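You operate a simulated robot arm through the tools that you are given. There is no shell and no other tool. Be economical: measure what you need, move in short steps, check, and stop when the job is done.

The job below is to be done with a simulated robot arm. You get a single attempt, and the scene is never put back.

TASK
Put things in order on the top of the dining table. At the end: the small striped white pot stands where the clear short glass stood; the teal hand steamer stands where the small striped white pot stood; the white vase from the top of the dining table stands where the teal hand steamer stood; the clear short glass is on the blue coaster; whatever was shut is shut again. Leave all else as you found it, and nothing knocked over. Set down upright: short glass.

The check looks at the end state, three seconds after you hand in, the way a careful person would. Anything else that was tipped, shoved, dropped, spilled or broken makes it a failure.

THE ROBOT
A 7-joint arm with a two-finger parallel gripper, fixed in place. Base frame: the origin is at the foot of the arm, x ahead of it, y to its left, z up; the work surface is at about z = 0.74. Units: m, degrees, N and s.
With the tool pointing down near the work surface it reaches from about 0.3 to 0.68 m from the base axis. Its first joint turns from -66.0 to 66.0 degrees. Payload 1.57 kg.
The TCP is the grasp point between the finger pads, 0.03 m short of the fingertips. In the tool frame z runs along the fingers and y along their closing line. The gripper opens to 0.11 m. The fingers are 0.024 m wide and 0.012 m thick; the gripper's body (0.048 by 0.112 m) begins 0.078 m behind the TCP.
Orientation is that of the tool frame in the base frame, as a unit quaternion [w, x, y, z]. With the fingers straight down and closing along the base's y, the tool's x points along the base's -x, its y along +y and its z along -z.

THE INTERFACE
- The arm moves only by the tool nudge_tool. Its argument "deltas" is text: rows parted by semicolons, each of 6 numbers parted by spaces: the shift along the tool's x, y, z in m, then the turn, a rotation vector about the tool's x, y, z in degrees. In form: x y z rx ry rz; .... A call has 1 to 12 rows; each row shifts and turns the commanded pose from where the row before left it, along the tool's axes as they then stand. "grip" is the opening, from 0 (shut) to 1 (fully open), set as the call begins (left out, the last holds). A row lasts 0.2 s, in which the tool goes at most 0.05 m and 8.6 degrees; a call with a longer step from one row to the next is refused whole, and so is a gripper value outside its range. A pose out of reach is approached as far as the arm can. The call stops where the force on the tool passes 40 N (or 10 N more than at its start, if that is more) or the arm is blocked; 0.2 s more then pass. The fingers move at their own pace (about 0.108 m/s each) and stop on an object; they squeeze with about 24 N. The grip force told is the motor's: it shows also when the fingers shut on nothing. Time passes only in rows, and 0.2 s behind the last, so rows that do not move let the fingers close. The reply holds the time, the measured pose of the TCP, the force on the tool along the base axes, the opening and the grip force, in the units named above and with some noise, with the torque about the TCP (base axes, N m) and any sound that the robot's microphone picked up.
- Cameras (640 x 400 px; columns grow to the right, rows downward): "scene" is fixed at [0.1584, -0.3863, 1.399]; the picture's right is [0.84, -0.54, 0.00], its down [-0.31, -0.49, -0.81] and it looks along [0.44, 0.68, -0.59] (base axes); focal length 317 px, centre (320, 200). "wrist" rides on the gripper at [0.07, 0.016, -0.141] in the tool frame; the picture's right is [-0.23, 0.97, 0.00], its down [-0.86, -0.20, -0.48] and it looks along [-0.47, -0.11, 0.88] (tool axes); focal length 222 px, centre (320, 200).
- capture(camera): a new picture of that camera. No time passes.
- locate(camera, pixels): for up to 12 pixels [column, row] of the newest picture of that camera ("zoom" is the newest enlarged one), the place [x, y, z] in the base frame of the surface seen there, good to about 0.002 m. No time passes.
- inspect(camera, box): a new picture of the part [left, top, right, bottom] of that camera's present view, enlarged. No time passes.
- close_job(): hands the job in; it is judged then, once.

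Go step by step. Measure first, check grasps and placings, and put right what went wrong. The budget is 80 turns and 54 pictures, counting those below and the enlarged ones. Unless the task says otherwise, let go and move clear before handing in, and close with one line.

The tools are called after "Call:" as a command line: name --argument value ..., lists and objects as JSON in quotes. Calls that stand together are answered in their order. nudge_tool: Moves the arm, as the interface text tells. Its arguments: {"type":"object","properties":{"deltas":{"type":"string"},"grip":{"type":"number"}},"required":["deltas"]} The other tools are called the same way: capture (camera) takes a picture; locate (camera, pixels) gives the place of the surface under pixels of a picture; inspect (camera, box) takes an enlarged picture of a part of a camera's view; close_job () hands the job in.

At the start:

```text
time_s: 0.0
tcp_pos: [0.3213, 0.2155, 1.1022]
orientation: [-0.001, 0.0, 1.0, 0.0]
wrist_force: [0.5, 0.1, 0.2]
torque: [0.03, 0.01, 0.0]
finger_gap: 0.1097
gripper_force: 0.1
```

scene: 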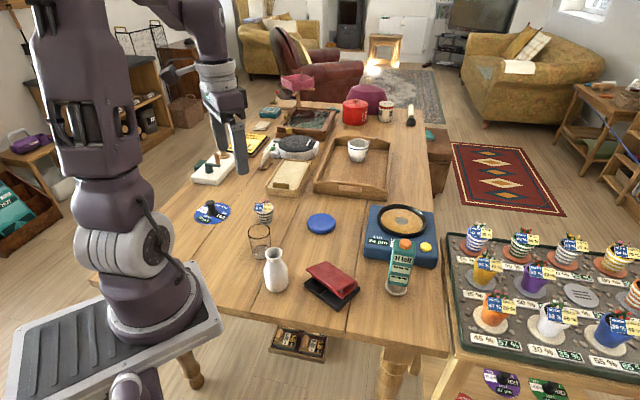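
wrist: 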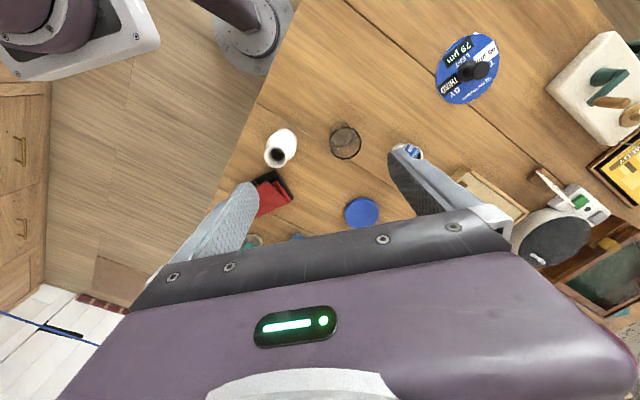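

The scene shows a clear glass near (259,237), a white vase (275,270), a small striped pot (263,212), a blue coaster (321,223), and a teal object at (400,260). I'll enlarge these to identify them.

Call:
inspect --camera "scene" --box '[180, 180, 340, 300]'

Call:
inspect --camera "scene" --box '[290, 190, 450, 310]'

Call:
inspect --camera "scene" --box '[180, 70, 420, 200]'

```text
3.33 times, centred on (260, 240) of scene
```

zoom: 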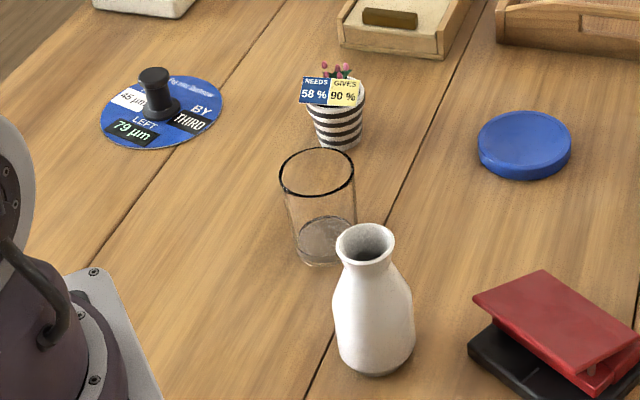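

```text
3.33 times, centred on (370, 250) of scene
```

zoom: 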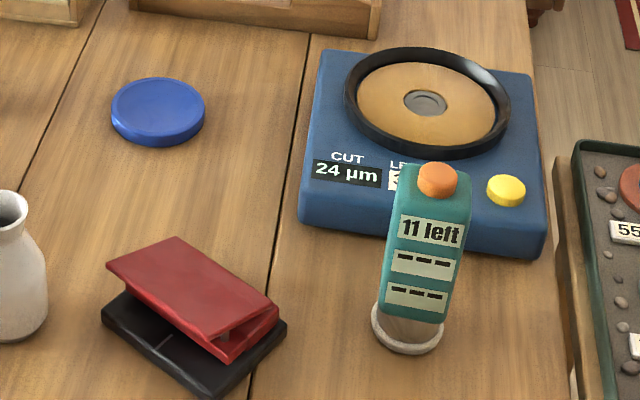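

```text
2.67 times, centred on (300, 135) of scene
```

zoom: 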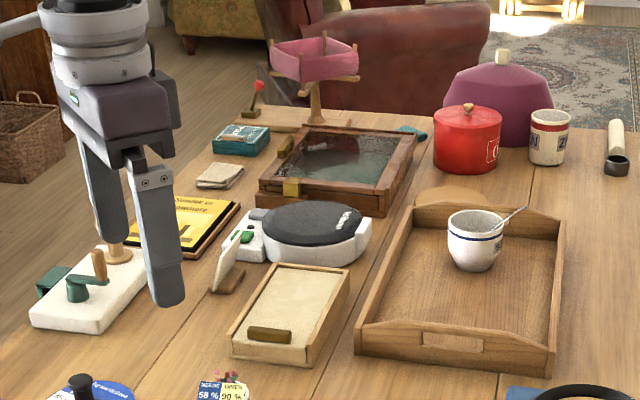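

The striped pot with flowers, the glass, vase, coaster and teal steamer (orange button) are all clear to see. I'll measure their positions.

Call:
inspect --camera "scene" --box '[230, 190, 350, 300]'

Call:
locate --camera "scene" --pixels '[[263, 218], [256, 208], [271, 207], [321, 224], [310, 223], [333, 222], [275, 253], [275, 285], [265, 270], [287, 272], [259, 256], [251, 227]]'

Call:
locate --camera "scene" --pixels '[[398, 234], [392, 240], [406, 240], [401, 262], [397, 280], [385, 289], [408, 290], [397, 294], [413, 245], [391, 285], [267, 227], [269, 227]]'

```text
3.64 times, centred on (290, 245) of scene
```

zoom: 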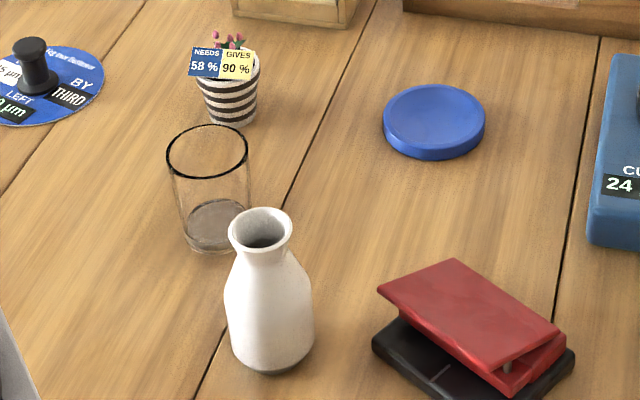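

```text
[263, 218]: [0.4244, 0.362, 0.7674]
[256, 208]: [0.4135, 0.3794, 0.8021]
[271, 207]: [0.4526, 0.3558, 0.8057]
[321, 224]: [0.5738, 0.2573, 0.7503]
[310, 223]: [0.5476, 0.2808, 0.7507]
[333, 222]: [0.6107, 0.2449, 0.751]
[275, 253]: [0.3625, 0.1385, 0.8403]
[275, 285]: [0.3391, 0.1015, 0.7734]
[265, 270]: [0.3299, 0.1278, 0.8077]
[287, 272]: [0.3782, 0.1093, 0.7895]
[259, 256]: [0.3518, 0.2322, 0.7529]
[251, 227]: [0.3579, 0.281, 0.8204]
```

```text
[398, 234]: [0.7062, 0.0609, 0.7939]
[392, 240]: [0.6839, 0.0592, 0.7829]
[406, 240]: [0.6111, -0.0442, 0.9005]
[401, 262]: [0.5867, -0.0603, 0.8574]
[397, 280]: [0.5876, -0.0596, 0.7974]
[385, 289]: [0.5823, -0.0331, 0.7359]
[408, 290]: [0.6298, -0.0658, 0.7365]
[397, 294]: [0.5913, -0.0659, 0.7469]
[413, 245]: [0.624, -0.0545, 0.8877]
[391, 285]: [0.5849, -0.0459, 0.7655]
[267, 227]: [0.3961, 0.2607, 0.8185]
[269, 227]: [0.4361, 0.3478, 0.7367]
```

I'll refine the positions from the latest zoom and take a wrist view.

Call:
locate --camera "zoom" --pixels '[[168, 150], [248, 150], [208, 126], [208, 178], [230, 232], [292, 230], [262, 209], [262, 249], [232, 345], [312, 345], [268, 368], [213, 248]]'

Call:
locate --camera "zoom" --pixels '[[198, 84], [258, 78], [232, 123], [208, 110], [256, 106], [228, 86], [215, 40], [240, 38], [208, 62], [238, 66], [384, 120], [484, 115]]'

Call:
inspect --camera "wrist" --box '[240, 80, 480, 240]'

```text
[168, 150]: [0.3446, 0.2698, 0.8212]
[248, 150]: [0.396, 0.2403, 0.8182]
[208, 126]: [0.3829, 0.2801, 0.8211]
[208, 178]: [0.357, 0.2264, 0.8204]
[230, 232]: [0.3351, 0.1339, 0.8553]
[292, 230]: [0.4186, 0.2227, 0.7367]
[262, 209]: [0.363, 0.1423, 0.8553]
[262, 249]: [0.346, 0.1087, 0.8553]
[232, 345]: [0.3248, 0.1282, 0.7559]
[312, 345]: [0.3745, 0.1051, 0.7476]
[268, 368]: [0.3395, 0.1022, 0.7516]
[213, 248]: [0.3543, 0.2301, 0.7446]
```

```text
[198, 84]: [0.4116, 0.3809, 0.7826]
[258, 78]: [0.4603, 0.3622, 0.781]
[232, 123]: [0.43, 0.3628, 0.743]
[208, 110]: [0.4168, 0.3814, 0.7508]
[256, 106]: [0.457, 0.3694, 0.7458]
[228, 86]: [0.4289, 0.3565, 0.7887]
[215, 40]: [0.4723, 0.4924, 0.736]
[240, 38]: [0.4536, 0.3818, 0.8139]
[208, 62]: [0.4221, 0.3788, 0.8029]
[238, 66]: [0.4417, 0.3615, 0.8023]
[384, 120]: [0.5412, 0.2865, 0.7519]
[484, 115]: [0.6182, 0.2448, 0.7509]
```

```text
2.50 times, centred on (360, 160) of wrist
```

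zoom: 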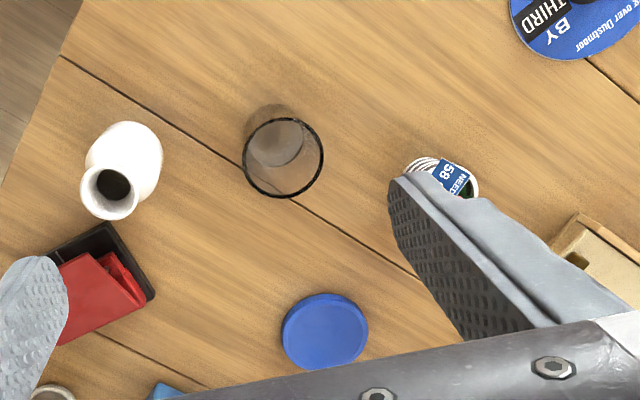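

Glass rim centre is about (0.370, 0.254) at z 0.82 with radius 0.03; the coaster centre is about (0.58, 0.266). I'll move above the glass first and check with the wrist camera.

Call:
nudge_tool --deltas "-0.0122 0.0096 0.04 0 0 0; -0.0122 0.0096 0.04 0 0 0; -0.0122 0.0096 0.04 0 0 0; -0.0122 0.0096 0.04 0 0 0; 0 0 0 0 0 0" --grip 1

Call:
capture --camera "wrist"

```text
time_s: 1.2
tcp_pos: [0.372, 0.2541, 0.9433]
orientation: [0.001, 0.001, 1.0, 0.0]
wrist_force: [0.2, 0.2, 0.1]
torque: [0.0, -0.01, -0.02]
finger_gap: 0.11
gripper_force: 0.0
```

```text
46 pictures are left
```

wrist: 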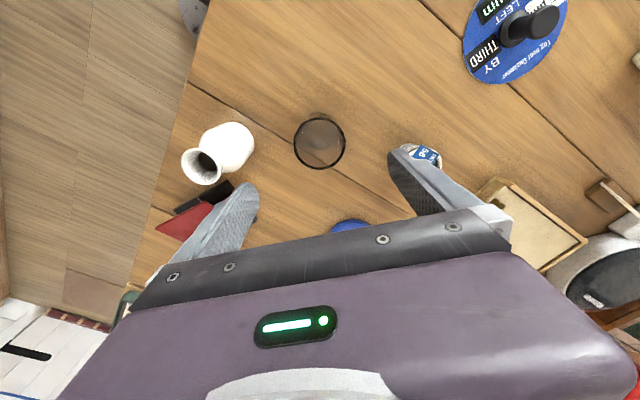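

The glass rim is at (320,143) in the wrist picture. I'll measure rim edges from here, plus the vase rim.

Call:
locate --camera "wrist" --pixels '[[294, 143], [346, 143], [319, 118], [320, 169], [182, 166], [222, 165], [204, 149], [200, 184]]'

```text
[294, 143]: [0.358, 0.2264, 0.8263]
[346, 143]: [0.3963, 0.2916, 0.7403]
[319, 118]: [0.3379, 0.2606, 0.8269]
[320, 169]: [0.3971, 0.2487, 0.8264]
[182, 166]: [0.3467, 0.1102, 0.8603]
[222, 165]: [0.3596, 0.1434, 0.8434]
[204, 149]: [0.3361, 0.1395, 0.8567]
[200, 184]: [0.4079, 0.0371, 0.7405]
```

Glass centre is (0.368, 0.2545) with the rim at 0.826. I'll descend to z≈0.785 and close.

Call:
nudge_tool --deltas "0.004 0 0.04 0 0 0; 0 0 0.04 0 0 0; 0 0 0.04 0 0 0; 0 0 0.037 0 0 0; 0 0 0 0 0 0"

Call:
nudge_tool --deltas "0 0 0 0 0 0; 0 0 0 0 0 0; 0 0 0 0 0 0; 0 0 0 0 0 0" --grip 0

Call:
capture --camera "scene"

```text
time_s: 2.4
tcp_pos: [0.3666, 0.255, 0.7863]
orientation: [0.0, 0.001, 1.0, 0.0]
wrist_force: [0.1, 0.3, 0.0]
torque: [0.01, 0.0, -0.01]
finger_gap: 0.1103
gripper_force: 0.1
```

```text
time_s: 3.4
tcp_pos: [0.3684, 0.2543, 0.7864]
orientation: [0.0, 0.0, 1.0, 0.0]
wrist_force: [0.2, 0.5, -0.3]
torque: [0.03, -0.01, -0.03]
finger_gap: 0.0606
gripper_force: 23.7
```

```text
45 pictures are left
```

scene: 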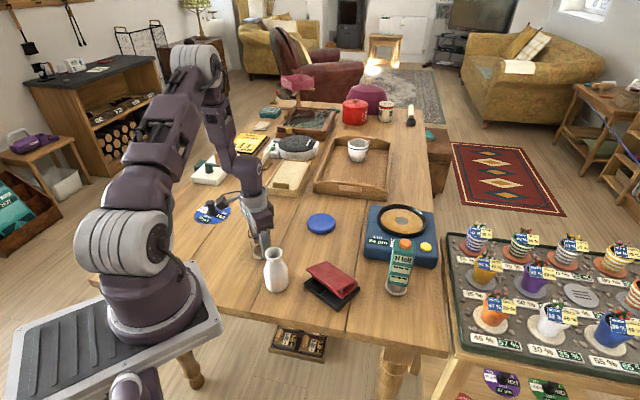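

The glass is held (gap 0.061). I'll lift it, and measure the coaster edges.

Call:
nudge_tool --deltas "0 0 -0.03 0 0 0; 0 0 -0.04 0 0 0; 0 0 -0.04 0 0 0; 0 0 0 0 0 0"

Call:
inspect --camera "scene" --box '[230, 170, 350, 300]'

Call:
locate --camera "scene" --pixels '[[308, 223], [335, 222], [321, 215], [321, 229]]'

```text
time_s: 4.4
tcp_pos: [0.3693, 0.2541, 0.8967]
orientation: [0.0, -0.001, 1.0, 0.0]
wrist_force: [0.8, 0.1, -2.6]
torque: [0.01, 0.01, 0.02]
finger_gap: 0.0606
gripper_force: 24.1
```

```text
3.08 times, centred on (290, 235) of scene
```

zoom: 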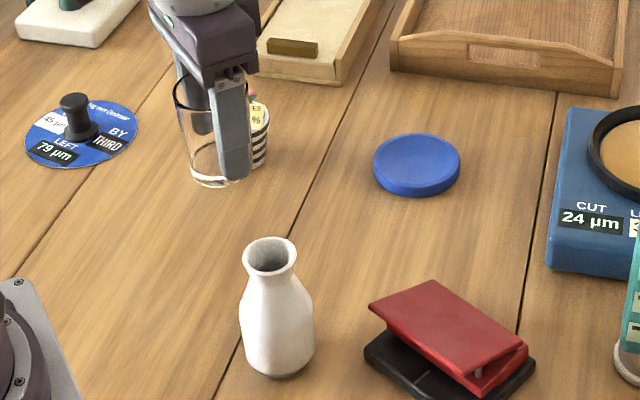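

```text
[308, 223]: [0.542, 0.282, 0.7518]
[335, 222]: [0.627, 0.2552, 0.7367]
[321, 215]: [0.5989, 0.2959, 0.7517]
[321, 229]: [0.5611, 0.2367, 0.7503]
```

The glass is lifted cleanly. I'll refine the coaster centre from the zoom.

Call:
locate --camera "zoom" --pixels '[[376, 162], [458, 160], [417, 136], [417, 182], [417, 160], [388, 145], [446, 143]]'

```text
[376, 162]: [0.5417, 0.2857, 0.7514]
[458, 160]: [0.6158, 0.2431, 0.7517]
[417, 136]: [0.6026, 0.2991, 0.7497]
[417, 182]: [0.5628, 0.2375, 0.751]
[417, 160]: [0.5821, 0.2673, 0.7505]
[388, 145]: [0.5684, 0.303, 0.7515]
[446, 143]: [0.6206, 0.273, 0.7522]
```

Coaster centre is (0.581, 0.267), top at 0.7505. I'll carry the glass over it and lower to just above contact.

Call:
nudge_tool --deltas "-0.035 0.002 0 0 0 0; -0.035 0.002 0 0 0 0; -0.035 0.002 0 0 0 0; -0.035 0.002 0 0 0 0; -0.036 0.002 0 0 0 0; -0.036 0.003 0 0 0 0; 0 0 0.03 0 0 0; 0 0 0.03 0 0 0; 0 0 0.02 0 0 0; 0 0 0 0 0 0"

Call:
inspect --camera "scene" --box '[260, 150, 380, 250]'

```text
time_s: 6.6
tcp_pos: [0.5784, 0.2685, 0.8151]
orientation: [0.001, 0.0, 1.0, 0.0]
wrist_force: [0.4, -0.6, -4.0]
torque: [0.02, 0.0, -0.01]
finger_gap: 0.0606
gripper_force: 24.1
```

```text
4.00 times, centred on (320, 200) of scene
```

zoom: 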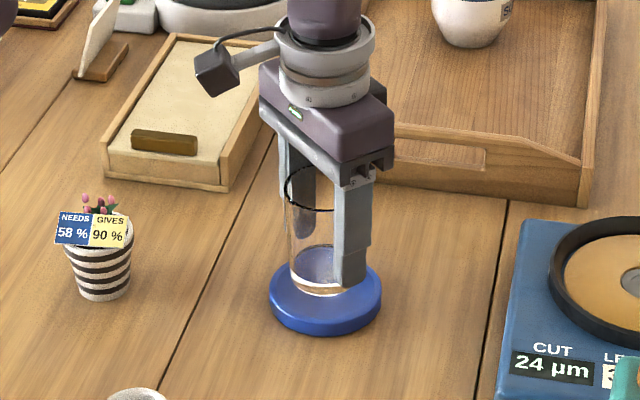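

The glass hovers centred over the coaster. I'll lower slowly to contact.

Call:
nudge_tool --deltas "0 0 0.006 0 0 0; 0 0 0.004 0 0 0; 0 0 0.003 0 0 0; 0 0 0 0 0 0"

```text
time_s: 7.6
tcp_pos: [0.5775, 0.2684, 0.8019]
orientation: [0.0, 0.0, 1.0, 0.0]
wrist_force: [-0.3, 1.0, -3.1]
torque: [0.01, 0.0, 0.01]
finger_gap: 0.0607
gripper_force: 23.7
```

Call:
nudge_tool --deltas "0 0 0.002 0 0 0; 0 0 0.001 0 0 0; 0 0 0 0 0 0"

Call:
inspect --camera "scene" --box '[280, 190, 360, 240]'

```text
time_s: 8.4
tcp_pos: [0.5793, 0.2685, 0.8]
orientation: [0.001, -0.001, 1.0, 0.001]
wrist_force: [-0.7, 0.2, 15.3]
torque: [0.0, -0.11, 0.15]
finger_gap: 0.0607
gripper_force: 23.8
```

```text
8.00 times, centred on (320, 215) of scene
```

zoom: 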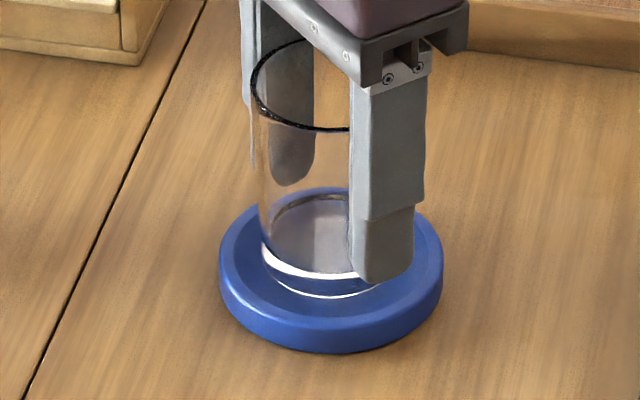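

Contact is felt (15 N up) and the glass sits on the coaster. I'll ease off 1 mm, open and rise straight up.

Call:
nudge_tool --deltas "0 0 -0.001 0 0 0; 0 0 0 0 0 0"

Call:
nudge_tool --deltas "0 0 0 0 0 0; 0 0 0 0 0 0; 0 0 0 0 0 0; 0 0 -0.03 0 0 0; 0 0 -0.04 0 0 0; 0 0 -0.04 0 0 0; 0 0 -0.04 0 0 0; 0 0 0 0 0 0" --grip 1

Call:
capture --camera "wrist"

Call:
inspect --camera "scene" --box '[240, 180, 360, 260]'

```text
time_s: 9.0
tcp_pos: [0.5785, 0.268, 0.8013]
orientation: [0.0, -0.001, 1.0, 0.0]
wrist_force: [2.3, 1.0, 4.0]
torque: [0.0, -0.28, 0.03]
finger_gap: 0.0604
gripper_force: 24.4
```

```text
time_s: 10.8
tcp_pos: [0.5798, 0.2666, 0.9501]
orientation: [0.0, 0.0, 1.0, 0.0]
wrist_force: [-0.7, -0.7, 0.6]
torque: [0.01, 0.04, -0.01]
finger_gap: 0.1097
gripper_force: 0.0
```

```text
41 pictures are left
```

wrist: 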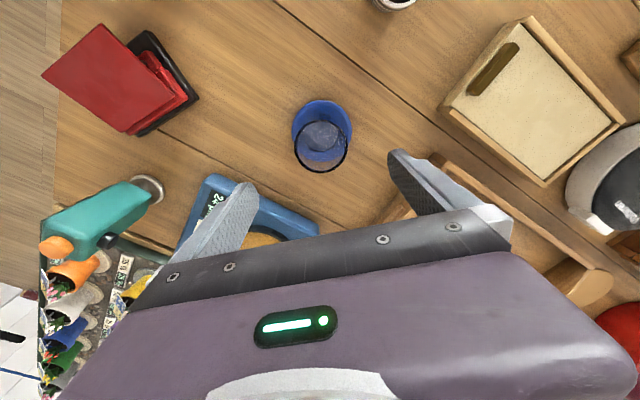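

```text
5.00 times, centred on (300, 220) of scene
```

zoom: 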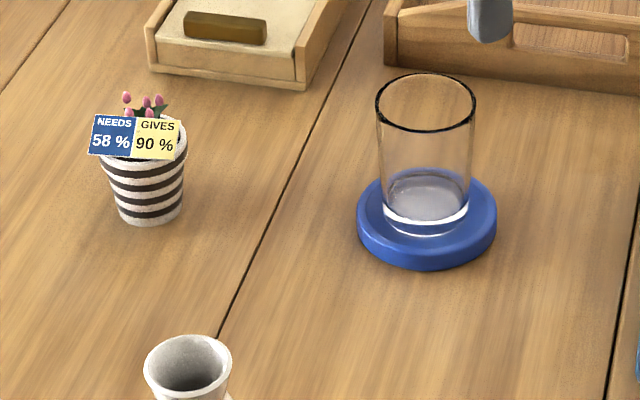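

The glass stands centred on the coaster. Next I'll hover over the striped pot and look.

Call:
nudge_tool --deltas "0.035 0.026 0 0 0 0; 0.035 0.026 0 0 0 0; 0.035 0.027 0 0 0 0; 0.036 0.027 0 0 0 0; 0 0 0 0 0 0"

Call:
inspect --camera "wrist" --box '[240, 70, 400, 210]'

```text
time_s: 12.0
tcp_pos: [0.4364, 0.3751, 0.9487]
orientation: [0.001, 0.0, 1.0, 0.0]
wrist_force: [0.6, 0.6, -0.3]
torque: [0.01, 0.01, 0.0]
finger_gap: 0.1101
gripper_force: 0.0
```

```text
2.86 times, centred on (320, 140) of wrist
```

zoom: 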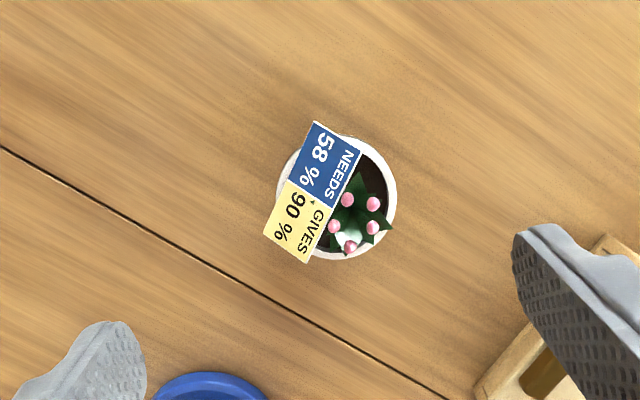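

The pot's label card faces -y/-x, so I'll grip along the card's direction (turning the tool about 30°). I'll measure the rim and the card.

Call:
locate --camera "zoom" --pixels '[[350, 138], [394, 200], [340, 256], [280, 195], [388, 168], [380, 240], [316, 124], [359, 152], [266, 234], [306, 261], [352, 246], [340, 185]]'

```text
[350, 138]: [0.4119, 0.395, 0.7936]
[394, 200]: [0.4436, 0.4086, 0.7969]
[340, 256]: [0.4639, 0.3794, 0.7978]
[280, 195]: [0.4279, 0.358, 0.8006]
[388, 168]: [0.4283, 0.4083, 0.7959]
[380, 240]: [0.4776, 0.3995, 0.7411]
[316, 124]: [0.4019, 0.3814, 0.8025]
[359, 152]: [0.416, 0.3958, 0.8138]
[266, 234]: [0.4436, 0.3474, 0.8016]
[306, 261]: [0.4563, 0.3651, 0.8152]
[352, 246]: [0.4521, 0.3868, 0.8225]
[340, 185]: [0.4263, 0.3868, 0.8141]
```

The pot's centre is (0.437, 0.383), rim radius 0.027 at z 0.796; the card runs along (0.775,-0.632). I'll centre, turn the tool by 51° about base z, and check.

Call:
nudge_tool --deltas "-0.0008 0.0079 0 0 0 0; 0 0 0 0 0 -8.5; 0 0 0 0 0 -8.5; 0 0 0 0 0 -8.5; 0 0 0 0 0 -8.5; 0 0 0 0 0 -8.5; 0 0 0 0 0 -8.5; 0 0 0 0 0 0"

Call:
capture --camera "wrist"

```text
time_s: 13.8
tcp_pos: [0.4385, 0.3827, 0.9492]
orientation: [0.0, -0.431, 0.902, 0.0]
wrist_force: [0.0, 0.0, 0.8]
torque: [-0.02, 0.0, 0.02]
finger_gap: 0.11
gripper_force: 0.0
```

```text
38 pictures are left
```

wrist: 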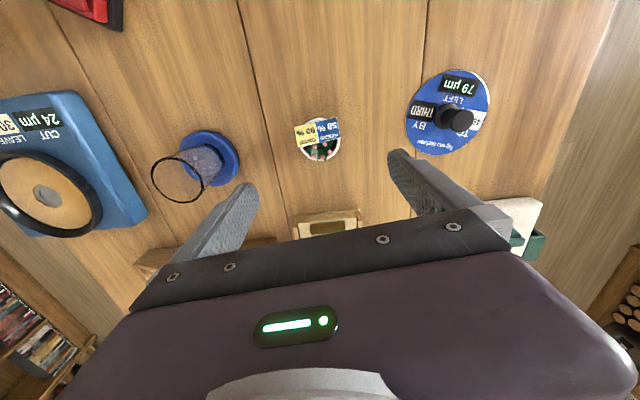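

The card is aligned with the fingers. I'll check clearance to the blue disc and wooden box edge.

Call:
locate --camera "wrist" --pixels '[[408, 125], [412, 145], [460, 118], [320, 212], [300, 146], [340, 137], [320, 119], [320, 160]]'

```text
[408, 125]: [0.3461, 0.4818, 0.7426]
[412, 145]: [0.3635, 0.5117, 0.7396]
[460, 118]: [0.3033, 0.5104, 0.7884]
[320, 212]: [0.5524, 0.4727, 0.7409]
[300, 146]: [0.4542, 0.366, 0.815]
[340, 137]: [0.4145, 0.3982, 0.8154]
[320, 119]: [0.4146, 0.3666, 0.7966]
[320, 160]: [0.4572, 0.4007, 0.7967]
```

All clear. Descend to z≈0.780 and close.

Call:
nudge_tool --deltas "0 0 0.045 0 0 0; 0 0 0.045 0 0 0; 0 0 0.045 0 0 0; 0 0 0.034 0 0 0; 0 0 0 0 0 0"

Call:
nudge_tool --deltas "0 0 0 0 0 0; 0 0 0 0 0 0; 0 0 0 0 0 0; 0 0 0 0 0 0" --grip 0

Call:
inspect --camera "scene" --box '[210, 160, 330, 250]'

```text
time_s: 15.0
tcp_pos: [0.4385, 0.3832, 0.784]
orientation: [-0.001, -0.43, 0.903, 0.0]
wrist_force: [0.0, 0.2, -0.2]
torque: [-0.01, 0.01, 0.0]
finger_gap: 0.11
gripper_force: 0.1
```

```text
time_s: 16.0
tcp_pos: [0.4396, 0.3829, 0.7832]
orientation: [0.001, -0.431, 0.903, 0.0]
wrist_force: [0.0, 0.3, 0.2]
torque: [0.02, 0.01, 0.03]
finger_gap: 0.0555
gripper_force: 23.7
```

```text
4.44 times, centred on (270, 205) of scene
```

zoom: 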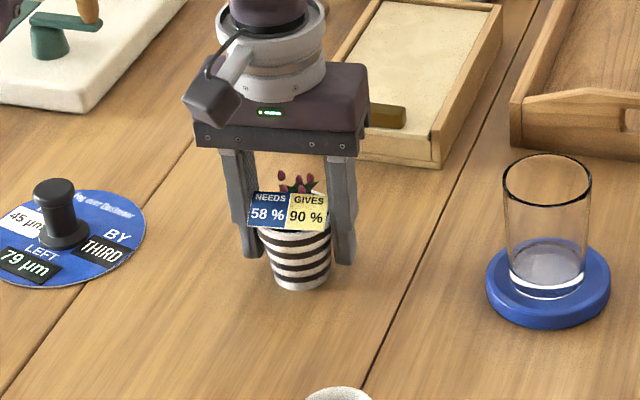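

The pot is gripped (gap 0.0555). I'll lift and carry it to the glass's former spot (0.368, 0.2545).

Call:
nudge_tool --deltas "0 0 -0.03 0 0 0; 0 0 -0.04 0 0 0; 0.036 -0.0064 0 0 0 0; 0.036 -0.0064 0 0 0 0; 0.036 -0.0064 0 0 0 0; 0.0365 -0.0065 0 0 0 0; 0 0 0.03 0 0 0; 0 0 0.03 0 0 0; 0 0 0 0 0 0"

Call:
inspect --camera "scene" --box '[210, 180, 330, 300]'

```text
time_s: 18.0
tcp_pos: [0.3682, 0.2527, 0.7911]
orientation: [0.001, -0.43, 0.903, -0.001]
wrist_force: [-0.6, -0.6, -1.9]
torque: [0.02, 0.03, 0.0]
finger_gap: 0.0557
gripper_force: 24.5
```

```text
3.33 times, centred on (270, 240) of scene
```

zoom: 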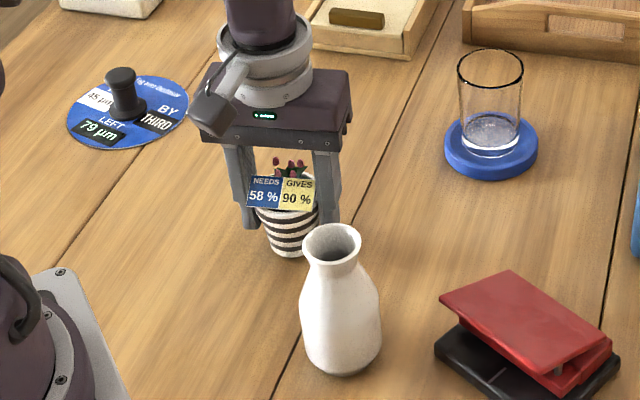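

About 8 mm above the table. Lowering gently.

Call:
nudge_tool --deltas "0 0 0.004 0 0 0; 0 0 0.003 0 0 0; 0 0 0.001 0 0 0; 0 0 0 0 0 0"

```text
time_s: 19.0
tcp_pos: [0.3677, 0.254, 0.7841]
orientation: [0.0, -0.431, 0.902, 0.0]
wrist_force: [-0.8, -0.5, -2.1]
torque: [-0.02, -0.01, 0.01]
finger_gap: 0.0557
gripper_force: 24.7
```

Call:
nudge_tool --deltas "0 0 0.001 0 0 0; 0 0 0.001 0 0 0; 0 0 0 0 0 0"

```text
time_s: 19.8
tcp_pos: [0.3674, 0.254, 0.7818]
orientation: [0.0, -0.431, 0.902, 0.001]
wrist_force: [-1.3, -3.5, 17.1]
torque: [0.02, 0.02, 0.03]
finger_gap: 0.0554
gripper_force: 23.6
```

Contact is made. Ease off, release and rise.

Call:
nudge_tool --deltas "0 0 -0.001 0 0 0; 0 0 0 0 0 0"

Call:
nudge_tool --deltas "0 0 0 0 0 0; 0 0 0 0 0 0; 0 0 0 0 0 0; 0 0 -0.03 0 0 0; 0 0 -0.045 0 0 0; 0 0 -0.045 0 0 0; 0 0 -0.045 0 0 0; 0 0 0 0 0 0" --grip 1

Call:
inspect --camera "scene" --box '[210, 180, 330, 300]'

```text
time_s: 20.4
tcp_pos: [0.3664, 0.2541, 0.7842]
orientation: [0.0, -0.431, 0.903, 0.0]
wrist_force: [-0.1, -0.4, -1.6]
torque: [0.03, 0.04, -0.01]
finger_gap: 0.0552
gripper_force: 24.2
```

```text
time_s: 22.2
tcp_pos: [0.3663, 0.2542, 0.9457]
orientation: [0.0, -0.43, 0.903, 0.0]
wrist_force: [0.3, -0.3, -1.0]
torque: [-0.02, 0.01, 0.02]
finger_gap: 0.1101
gripper_force: 0.1
```

```text
3.33 times, centred on (270, 240) of scene
```

zoom: 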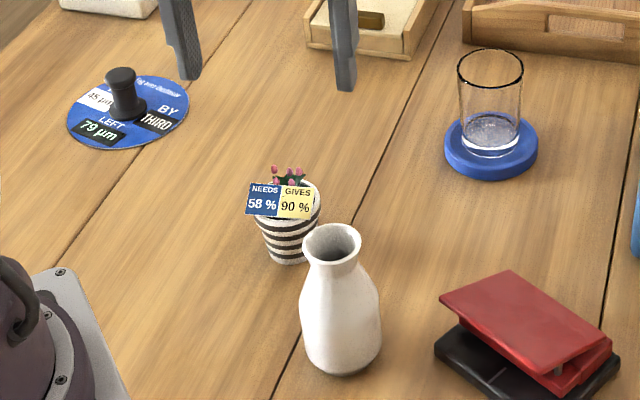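

The pot stands well. Now I'll rise, turn the tool back and go over the teal steamer for a look.

Call:
nudge_tool --deltas "0 0 -0.03 0 0 8.5; 0 0 -0.03 0 0 8.5; 0 0 -0.03 0 0 8.5; 0 0 -0.03 0 0 8.5; 0 0 0 0 0 8.5; 0 0 0 0 0 8.5; 0 0 0 0 0 0"

Call:
nudge_tool --deltas "-0.02 -0.038 0 0 0 0; -0.02 -0.038 0 0 0 0; -0.02 -0.038 0 0 0 0; -0.02 -0.038 0 0 0 0; -0.02 -0.038 0 0 0 0; -0.02 -0.038 0 0 0 0; -0.02 -0.038 0 0 0 0; -0.02 -0.038 0 0 0 0; 0 0 0 0 0 0"

Call:
capture --camera "wrist"

Call:
inspect --camera "scene" --box '[350, 200, 450, 310]'

```text
time_s: 23.8
tcp_pos: [0.367, 0.2542, 1.0674]
orientation: [-0.001, 0.001, 1.0, 0.0]
wrist_force: [0.6, 0.3, -1.2]
torque: [-0.02, -0.03, 0.0]
finger_gap: 0.1101
gripper_force: 0.1
```

```text
time_s: 25.8
tcp_pos: [0.5288, -0.0493, 1.0677]
orientation: [0.0, 0.0, 1.0, -0.001]
wrist_force: [-0.3, -0.8, -0.1]
torque: [0.02, 0.0, 0.01]
finger_gap: 0.1098
gripper_force: 0.1
```

```text
34 pictures are left
```

wrist: 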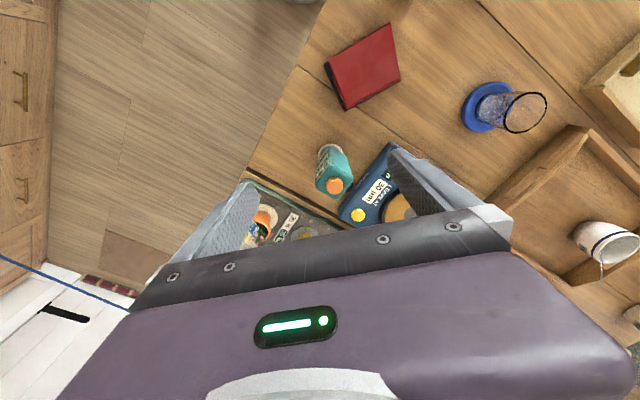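

```text
3.64 times, centred on (400, 255) of scene
```

zoom: 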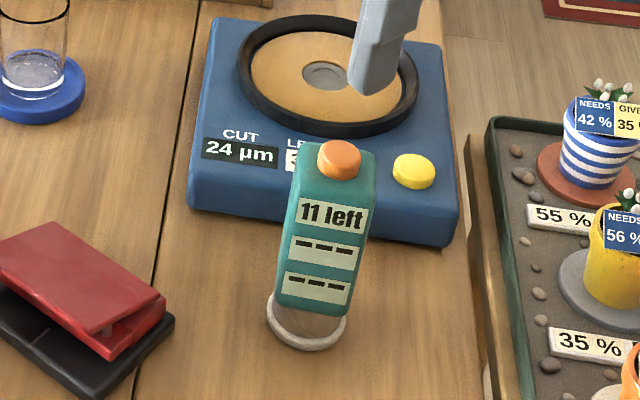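

The steamer body is at wrist (335,170). I'll enlarge it and measure its faces.

Call:
inspect --camera "wrist" --box '[280, 120, 400, 220]'

Call:
locate --camera "zoom" --pixels '[[320, 200], [270, 250], [370, 250]]'

Call:
inspect --camera "scene" --box '[370, 225, 430, 305]'

```text
4.00 times, centred on (340, 170) of wrist
```

zoom: 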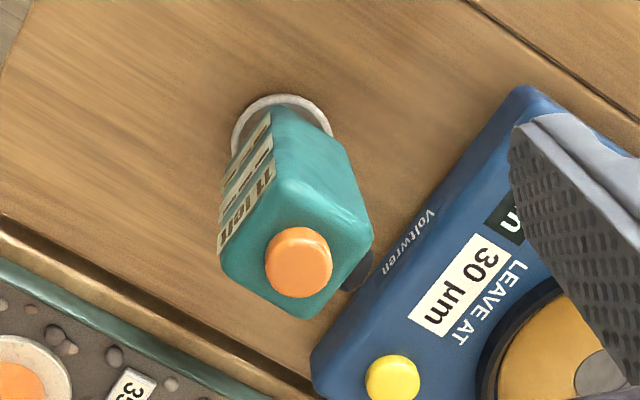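

```text
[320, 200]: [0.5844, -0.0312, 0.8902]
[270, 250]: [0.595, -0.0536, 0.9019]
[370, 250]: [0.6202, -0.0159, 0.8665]
```

```text
5.00 times, centred on (400, 265) of scene
```

zoom: 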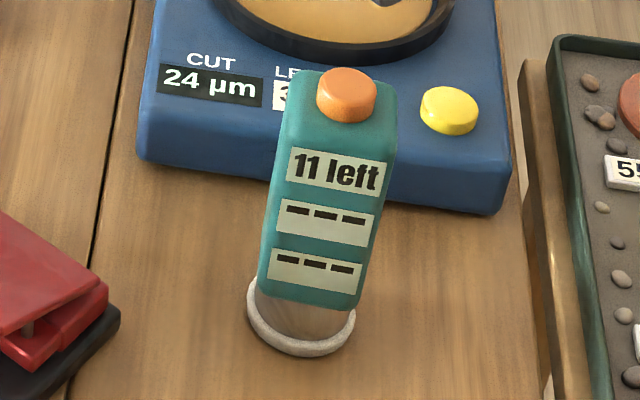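

I'll measure the steamer's shape in detail from the scene zoom.

Call:
locate --camera "zoom" --pixels '[[288, 140], [388, 170], [262, 280], [355, 300], [305, 80], [345, 95], [392, 105], [250, 310], [353, 330], [300, 352], [300, 318], [325, 115]]'

Call:
inspect --camera "wrist" --box '[310, 130, 370, 210]'

Call:
locate --camera "wrist" --pixels '[[350, 146], [371, 175], [356, 193], [336, 196], [335, 184], [349, 152], [366, 173], [339, 160], [353, 176], [370, 188], [340, 146], [352, 198]]'

```text
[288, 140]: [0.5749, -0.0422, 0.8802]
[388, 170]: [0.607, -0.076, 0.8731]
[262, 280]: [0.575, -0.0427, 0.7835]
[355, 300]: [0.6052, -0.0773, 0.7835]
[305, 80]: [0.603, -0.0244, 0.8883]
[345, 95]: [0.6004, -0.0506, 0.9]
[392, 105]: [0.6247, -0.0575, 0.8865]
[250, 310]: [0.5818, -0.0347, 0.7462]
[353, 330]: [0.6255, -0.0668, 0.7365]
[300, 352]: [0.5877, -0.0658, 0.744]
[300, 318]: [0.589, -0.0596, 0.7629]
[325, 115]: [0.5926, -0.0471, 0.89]
```

```text
5.00 times, centred on (340, 170) of wrist
```

zoom: 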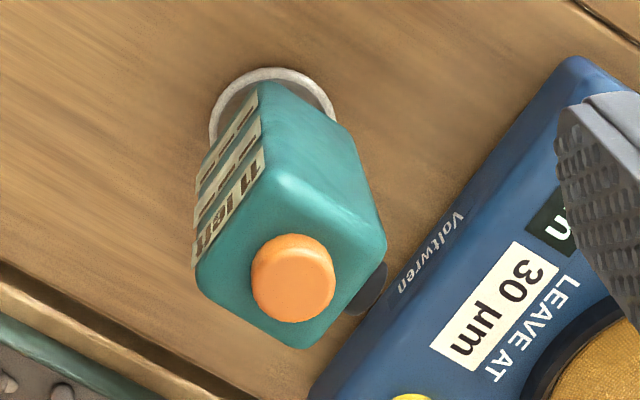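

```text
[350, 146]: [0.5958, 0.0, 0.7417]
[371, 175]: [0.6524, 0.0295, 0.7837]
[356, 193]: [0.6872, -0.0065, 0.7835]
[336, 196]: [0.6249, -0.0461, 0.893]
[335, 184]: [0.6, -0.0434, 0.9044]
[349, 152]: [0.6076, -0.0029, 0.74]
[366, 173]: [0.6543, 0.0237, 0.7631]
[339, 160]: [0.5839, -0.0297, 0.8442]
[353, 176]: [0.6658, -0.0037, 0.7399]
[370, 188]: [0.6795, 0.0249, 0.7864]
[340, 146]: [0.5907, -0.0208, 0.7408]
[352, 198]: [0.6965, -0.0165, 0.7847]
```

The steamer stands upright with a text face along (0.68,-0.735) and width 0.047. I'll measure the top corners to find its centre.

Call:
locate --camera "zoom" --pixels '[[285, 187], [202, 275], [300, 340], [380, 242], [292, 278], [370, 285], [212, 120], [330, 105], [272, 72], [240, 230], [335, 205], [312, 385]]'

```text
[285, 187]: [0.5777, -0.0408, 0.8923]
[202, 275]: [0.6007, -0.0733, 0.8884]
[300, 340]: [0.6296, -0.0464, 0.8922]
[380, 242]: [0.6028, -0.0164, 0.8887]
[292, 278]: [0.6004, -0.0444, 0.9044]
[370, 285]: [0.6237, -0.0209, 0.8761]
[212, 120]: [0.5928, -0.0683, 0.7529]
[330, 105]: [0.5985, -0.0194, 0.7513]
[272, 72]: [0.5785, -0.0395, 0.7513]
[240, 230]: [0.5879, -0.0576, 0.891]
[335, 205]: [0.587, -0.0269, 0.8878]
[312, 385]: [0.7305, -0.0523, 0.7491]
```

Steamer centre is (0.603, -0.0445). I'll move above it, turn 42°, and verify with a picture.

Call:
nudge_tool --deltas "-0.037 0.0025 0 0 0 0; -0.0375 0.0025 0 0 0 0; 0 0 0 0 0 -8.4; 0 0 0 0 0 -8.4; 0 0 0 0 0 -8.4; 0 0 0 0 0 -8.4; 0 0 0.025 0 0 -8.4; 0 0 0.025 0 0 0; 0 0 0 0 0 0"

Call:
capture --camera "wrist"

```text
time_s: 27.8
tcp_pos: [0.602, -0.045, 1.0165]
orientation: [0.0, -0.359, 0.933, 0.001]
wrist_force: [0.2, 0.5, 0.7]
torque: [-0.01, 0.02, 0.01]
finger_gap: 0.11
gripper_force: 0.0
```

```text
29 pictures are left
```

wrist: 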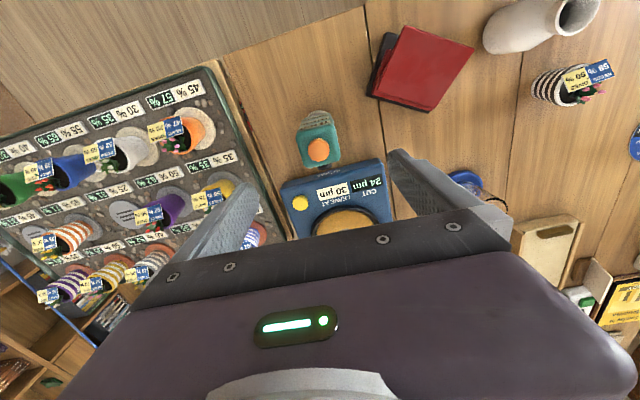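

Aligned. Fingers straddle the sides; descend to z≈0.845 and close.

Call:
nudge_tool --deltas "0 0 0.045 0 0 0; 0 0 0.045 0 0 0; 0 0 0.045 0 0 0; 0 0 0.037 0 0 0; 0 0 0 0 0 0"

Call:
nudge_tool --deltas "0 0 0 0 0 0; 0 0 0 0 0 0; 0 0 0 0 0 0; 0 0 0 0 0 0" --grip 0

Call:
inspect --camera "scene" --box '[350, 200, 450, 310]'

```text
time_s: 29.0
tcp_pos: [0.6008, -0.0448, 0.8437]
orientation: [0.001, -0.359, 0.933, 0.0]
wrist_force: [-0.4, -0.2, -0.6]
torque: [-0.02, -0.03, -0.01]
finger_gap: 0.1099
gripper_force: 0.1
```

```text
time_s: 30.0
tcp_pos: [0.6011, -0.0452, 0.8448]
orientation: [0.0, -0.359, 0.933, 0.0]
wrist_force: [2.1, -5.9, 1.1]
torque: [-0.28, -0.37, -0.09]
finger_gap: 0.05
gripper_force: 23.6
```

```text
3.64 times, centred on (400, 255) of scene
```

zoom: 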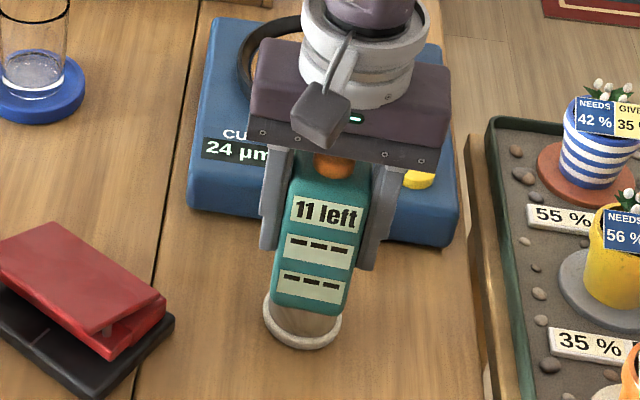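

Gripped at gap 0.050. I'll lift a little and check that it comes up as one piece.

Call:
nudge_tool --deltas "0 0 -0.01 0 0 0; 0 0 -0.02 0 0 0; 0 0 -0.02 0 0 0; 0 0 0 0 0 0; 0 0 0 0 0 0"

Call:
inspect --camera "scene" --box '[350, 190, 450, 310]'

```text
time_s: 31.2
tcp_pos: [0.6006, -0.0451, 0.8971]
orientation: [0.0, -0.358, 0.934, 0.0]
wrist_force: [0.2, -0.3, -13.0]
torque: [-0.03, 0.04, 0.01]
finger_gap: 0.0501
gripper_force: 24.3
```

```text
3.33 times, centred on (400, 250) of scene
```

zoom: 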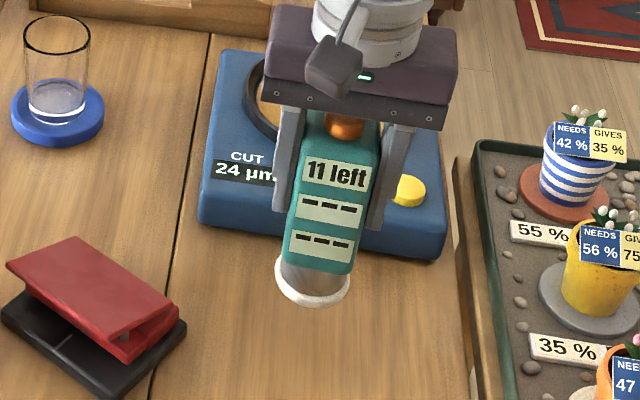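

It lifts as one piece (about 13 N) without slipping. I'll raise it further and carry it towards the pot's former spot in moderate steps.

Call:
nudge_tool --deltas "0 0 -0.03 0 0 0; 0 0 -0.03 0 0 0; 0 0 -0.03 0 0 0; 0 0 -0.01 0 0 0; -0.0116 0.0305 0 0 0 0; -0.0116 0.0305 0 0 0 0; -0.0116 0.0305 0 0 0 0; -0.0116 0.0305 0 0 0 0; -0.0116 0.0305 0 0 0 0; -0.0116 0.0305 0 0 0 0; -0.0116 0.0305 0 0 0 0; 0 0 0 0 0 0"

Call:
nudge_tool --deltas "-0.0116 0.0305 0 0 0 0; -0.0116 0.0305 0 0 0 0; -0.0116 0.0305 0 0 0 0; -0.0116 0.0305 0 0 0 0; -0.0116 0.0305 0 0 0 0; -0.0116 0.0305 0 0 0 0; -0.0116 0.0305 0 0 0 0; 0 0 0 0 0 0; 0 0 0 0 0 0"

Call:
capture --camera "scene"

```text
time_s: 33.8
tcp_pos: [0.52, 0.1666, 0.9956]
orientation: [0.0, -0.358, 0.934, 0.0]
wrist_force: [0.5, -0.2, -13.1]
torque: [-0.01, 0.03, 0.0]
finger_gap: 0.05
gripper_force: 24.2
```

```text
time_s: 35.8
tcp_pos: [0.436, 0.3789, 0.9947]
orientation: [0.001, -0.358, 0.934, 0.0]
wrist_force: [0.0, 0.6, -13.3]
torque: [-0.07, 0.07, 0.01]
finger_gap: 0.0502
gripper_force: 23.8
```

```text
26 pictures are left
```

scene: 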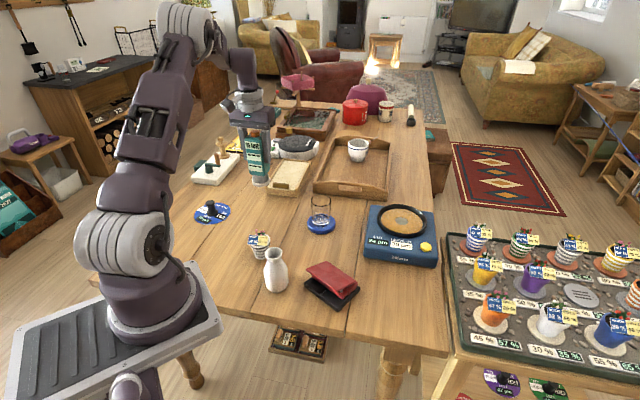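

Over the spot at last. Fine-correct and lower to about 1 cm above the table.

Call:
nudge_tool --deltas "-0.0017 0.0019 0.01 0 0 0; 0 0 0.03 0 0 0; 0 0 0.03 0 0 0; 0 0 0.03 0 0 0; 0 0 0.025 0 0 0; 0 0 0.015 0 0 0; 0 0 0 0 0 0"

Call:
inspect --camera "scene" --box '[210, 150, 330, 250]'

```text
time_s: 37.4
tcp_pos: [0.4352, 0.3829, 0.8554]
orientation: [0.0, -0.358, 0.934, 0.001]
wrist_force: [0.4, -0.1, -13.0]
torque: [-0.06, 0.02, 0.0]
finger_gap: 0.05
gripper_force: 23.9
```

```text
4.00 times, centred on (270, 200) of scene
```

zoom: 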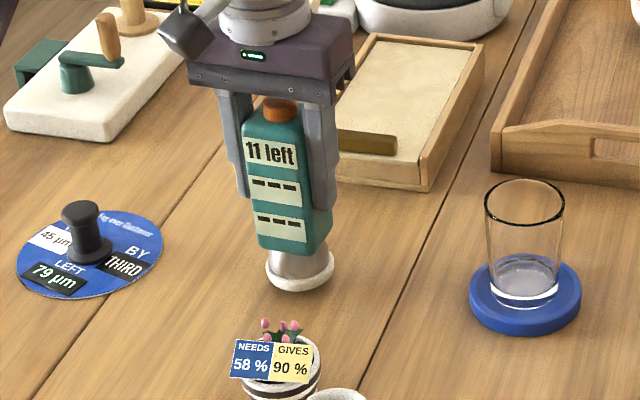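

Position looks right. Lower slowly until contact.

Call:
nudge_tool --deltas "0 0 0.004 0 0 0; 0 0 0.003 0 0 0; 0 0 0.002 0 0 0; 0 0 0 0 0 0"

Call:
nudge_tool --deltas "0 0 0.0015 0 0 0; 0 0 0 0 0 0"

```text
time_s: 38.4
tcp_pos: [0.4352, 0.3836, 0.8475]
orientation: [0.0, -0.358, 0.934, 0.001]
wrist_force: [-0.1, 0.3, -12.8]
torque: [-0.01, 0.06, -0.01]
finger_gap: 0.0499
gripper_force: 24.1
```

```text
time_s: 39.0
tcp_pos: [0.4366, 0.383, 0.8447]
orientation: [0.0, -0.358, 0.934, 0.0]
wrist_force: [0.4, 0.6, -12.9]
torque: [-0.04, 0.05, 0.0]
finger_gap: 0.0501
gripper_force: 24.4
```

Call:
nudge_tool --deltas "0 0 0.001 0 0 0; 0 0 0.0005 0 0 0; 0 0 0 0 0 0"

```text
time_s: 39.8
tcp_pos: [0.4352, 0.3833, 0.8461]
orientation: [0.0, -0.359, 0.933, 0.0]
wrist_force: [-6.5, -6.9, 14.4]
torque: [0.25, 0.22, 0.27]
finger_gap: 0.0501
gripper_force: 24.1
```

Contact (sign flipped to +14 N). Ease off slightly, release, rise.

Call:
nudge_tool --deltas "0 0 -0.0006 0 0 0; 0 0 0 0 0 0"

Call:
nudge_tool --deltas "0 0 0 0 0 0; 0 0 0 0 0 0; 0 0 0 0 0 0; 0 0 -0.03 0 0 0; 0 0 -0.045 0 0 0; 0 0 -0.045 0 0 0; 0 0 -0.045 0 0 0; 0 0 0 0 0 0" --grip 1

Call:
inspect --camera "scene" --box '[210, 150, 330, 250]'

Call:
capture --camera "wrist"

```text
time_s: 40.4
tcp_pos: [0.4364, 0.384, 0.8448]
orientation: [0.001, -0.358, 0.934, 0.0]
wrist_force: [-1.2, -4.5, 13.5]
torque: [0.11, -0.33, -0.09]
finger_gap: 0.05
gripper_force: 23.8
```

```text
time_s: 42.2
tcp_pos: [0.4367, 0.3803, 1.0096]
orientation: [0.0, -0.358, 0.934, 0.0]
wrist_force: [0.9, 0.0, 0.6]
torque: [-0.01, 0.0, 0.01]
finger_gap: 0.11
gripper_force: 0.0
```

```text
4.00 times, centred on (270, 200) of scene
```

zoom: 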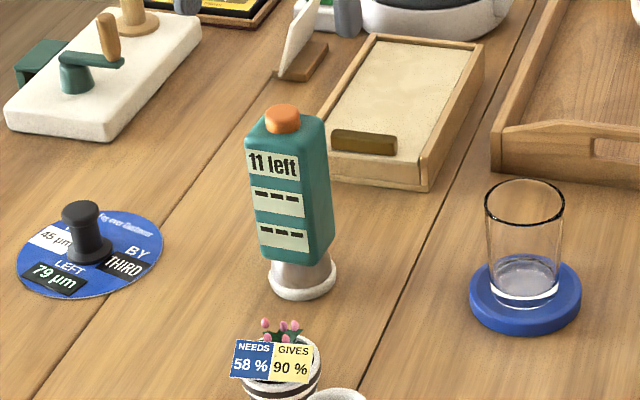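

```text
23 pictures are left
```

wrist: 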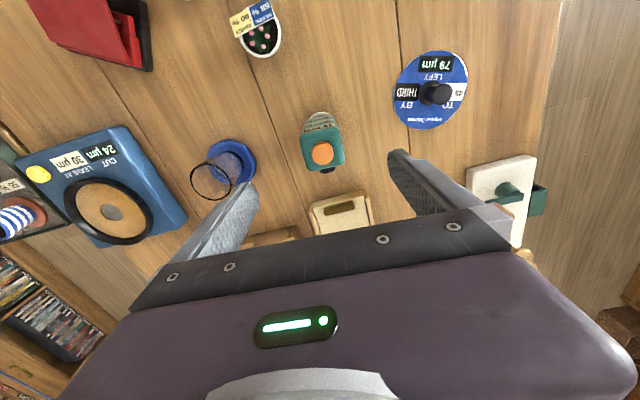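

The steamer stands upright at the pot's old spot. I'll confirm its position, then go above the vase.

Call:
locate --camera "wrist" --pixels '[[321, 153], [305, 125], [336, 125], [320, 113]]'

Call:
nudge_tool --deltas "0 0 0 0 0 8.4; 0 0 0 0 0 8.4; 0 0 0 0 0 8.4; 0 0 0 0 0 8.4; 0 0 0 0 0 8.4; 0.0136 -0.0423 0 0 0 0; 0.0136 -0.0423 0 0 0 0; 0.0136 -0.0423 0 0 0 0; 0.0136 -0.0423 0 0 0 0; 0.0136 -0.0423 0 0 0 0; 0.0136 -0.0423 0.03 0 0 0; 0 0 0 0 0 0"

Call:
inspect --camera "wrist" --box '[240, 80, 400, 220]'

```text
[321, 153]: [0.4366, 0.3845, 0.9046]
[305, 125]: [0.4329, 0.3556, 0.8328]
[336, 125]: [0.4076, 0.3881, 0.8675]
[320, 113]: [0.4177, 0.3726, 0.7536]
```

```text
refused: row 11 steps farther than a row can; nothing moved
```

```text
2.86 times, centred on (320, 150) of wrist
```

zoom: 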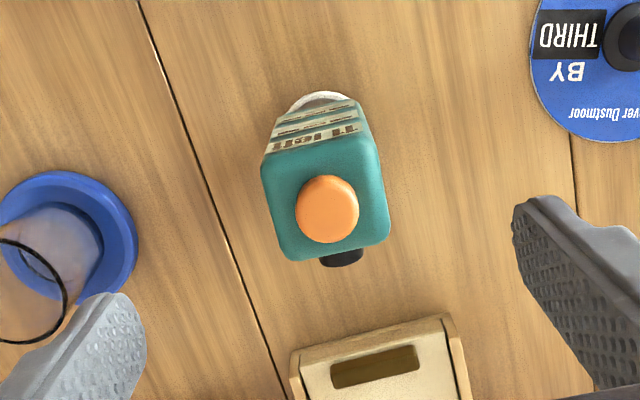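

The steamer's button is at (0.4366, 0.3845), on target. The last move was refused for one long row; I'll resend it shortened.

Call:
nudge_tool --deltas "0 0 0 0 0 8.4; 0 0 0 0 0 8.4; 0 0 0 0 0 8.4; 0 0 0 0 0 8.4; 0 0 0 0 0 8.4; 0.0136 -0.0423 0 0 0 0; 0.0136 -0.0423 0 0 0 0; 0.0136 -0.0423 0 0 0 0; 0.0136 -0.0423 0 0 0 0; 0.0136 -0.0423 0 0 0 0; 0.0136 -0.0423 0 0 0 0; 0 0 0.03 0 0 0"

Call:
inspect --camera "wrist" --box '[240, 80, 400, 220]'

```text
time_s: 44.8
tcp_pos: [0.3553, 0.1289, 0.981]
orientation: [0.0, 0.001, 1.0, 0.0]
wrist_force: [-0.7, -0.3, -0.2]
torque: [-0.01, -0.02, 0.0]
finger_gap: 0.1097
gripper_force: 0.1
```

```text
2.86 times, centred on (320, 150) of wrist
```

zoom: 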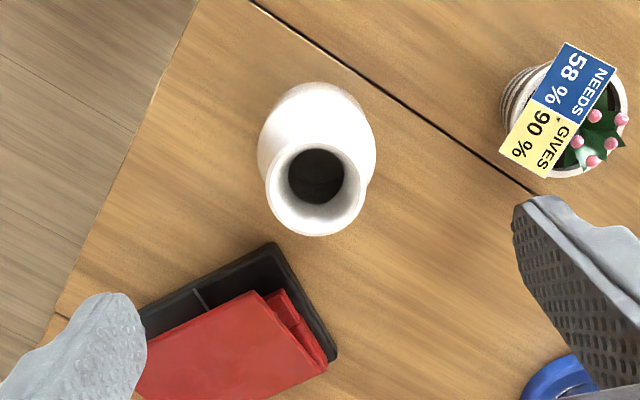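

I'll measure the vase rim, belly, and the red press's near edge.

Call:
locate --camera "zoom" --pixels '[[269, 190], [362, 188], [315, 147], [316, 231], [263, 135], [372, 140], [318, 88], [272, 246], [205, 280], [150, 315], [250, 310], [330, 350]]'

```text
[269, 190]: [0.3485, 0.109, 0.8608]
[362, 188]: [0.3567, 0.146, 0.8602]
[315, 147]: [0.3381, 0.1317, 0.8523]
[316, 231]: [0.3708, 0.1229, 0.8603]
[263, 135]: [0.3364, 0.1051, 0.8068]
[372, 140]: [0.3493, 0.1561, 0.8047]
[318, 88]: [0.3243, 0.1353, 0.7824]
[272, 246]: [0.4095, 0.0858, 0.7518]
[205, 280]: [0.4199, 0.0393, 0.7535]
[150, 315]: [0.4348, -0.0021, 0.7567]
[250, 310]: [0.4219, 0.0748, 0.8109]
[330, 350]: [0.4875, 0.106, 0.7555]
```

Vase axis is (0.3535, 0.1275), belly radius ~0.03, top 0.861. Descend to z≈0.791 and close.

Call:
nudge_tool --deltas "0.0018 -0.0014 0.04 0 0 0; 0 0 0.045 0 0 0; 0 0 0.045 0 0 0; 0 0 0.04 0 0 0; 0 0 0.02 0 0 0; 0 0 0 0 0 0"

Call:
nudge_tool --deltas "0 0 0 0 0 0; 0 0 0 0 0 0; 0 0 0 0 0 0; 0 0 0 0 0 0" --grip 0

Call:
nudge_tool --deltas "0 0 -0.01 0 0 0; 0 0 -0.02 0 0 0; 0 0 -0.02 0 0 0; 0 0 0 0 0 0"

Call:
inspect --camera "scene" --box '[210, 180, 370, 310]'

```text
time_s: 46.2
tcp_pos: [0.3544, 0.1269, 0.7893]
orientation: [0.0, 0.001, 1.0, 0.0]
wrist_force: [-0.3, 1.1, -0.9]
torque: [0.03, 0.0, 0.04]
finger_gap: 0.11
gripper_force: 0.1
```

```text
time_s: 47.2
tcp_pos: [0.354, 0.127, 0.7899]
orientation: [0.0, 0.0, 1.0, 0.0]
wrist_force: [0.9, -0.9, 0.2]
torque: [0.01, -0.01, 0.0]
finger_gap: 0.059
gripper_force: 23.9
```

```text
time_s: 48.2
tcp_pos: [0.3533, 0.1269, 0.84]
orientation: [0.0, 0.001, 1.0, 0.0]
wrist_force: [-0.1, 1.0, -2.1]
torque: [0.0, -0.01, -0.01]
finger_gap: 0.0592
gripper_force: 23.4
```

```text
3.08 times, centred on (290, 245) of scene
```

zoom: 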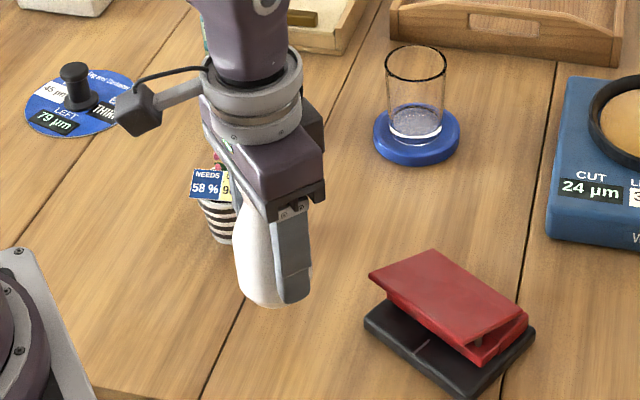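

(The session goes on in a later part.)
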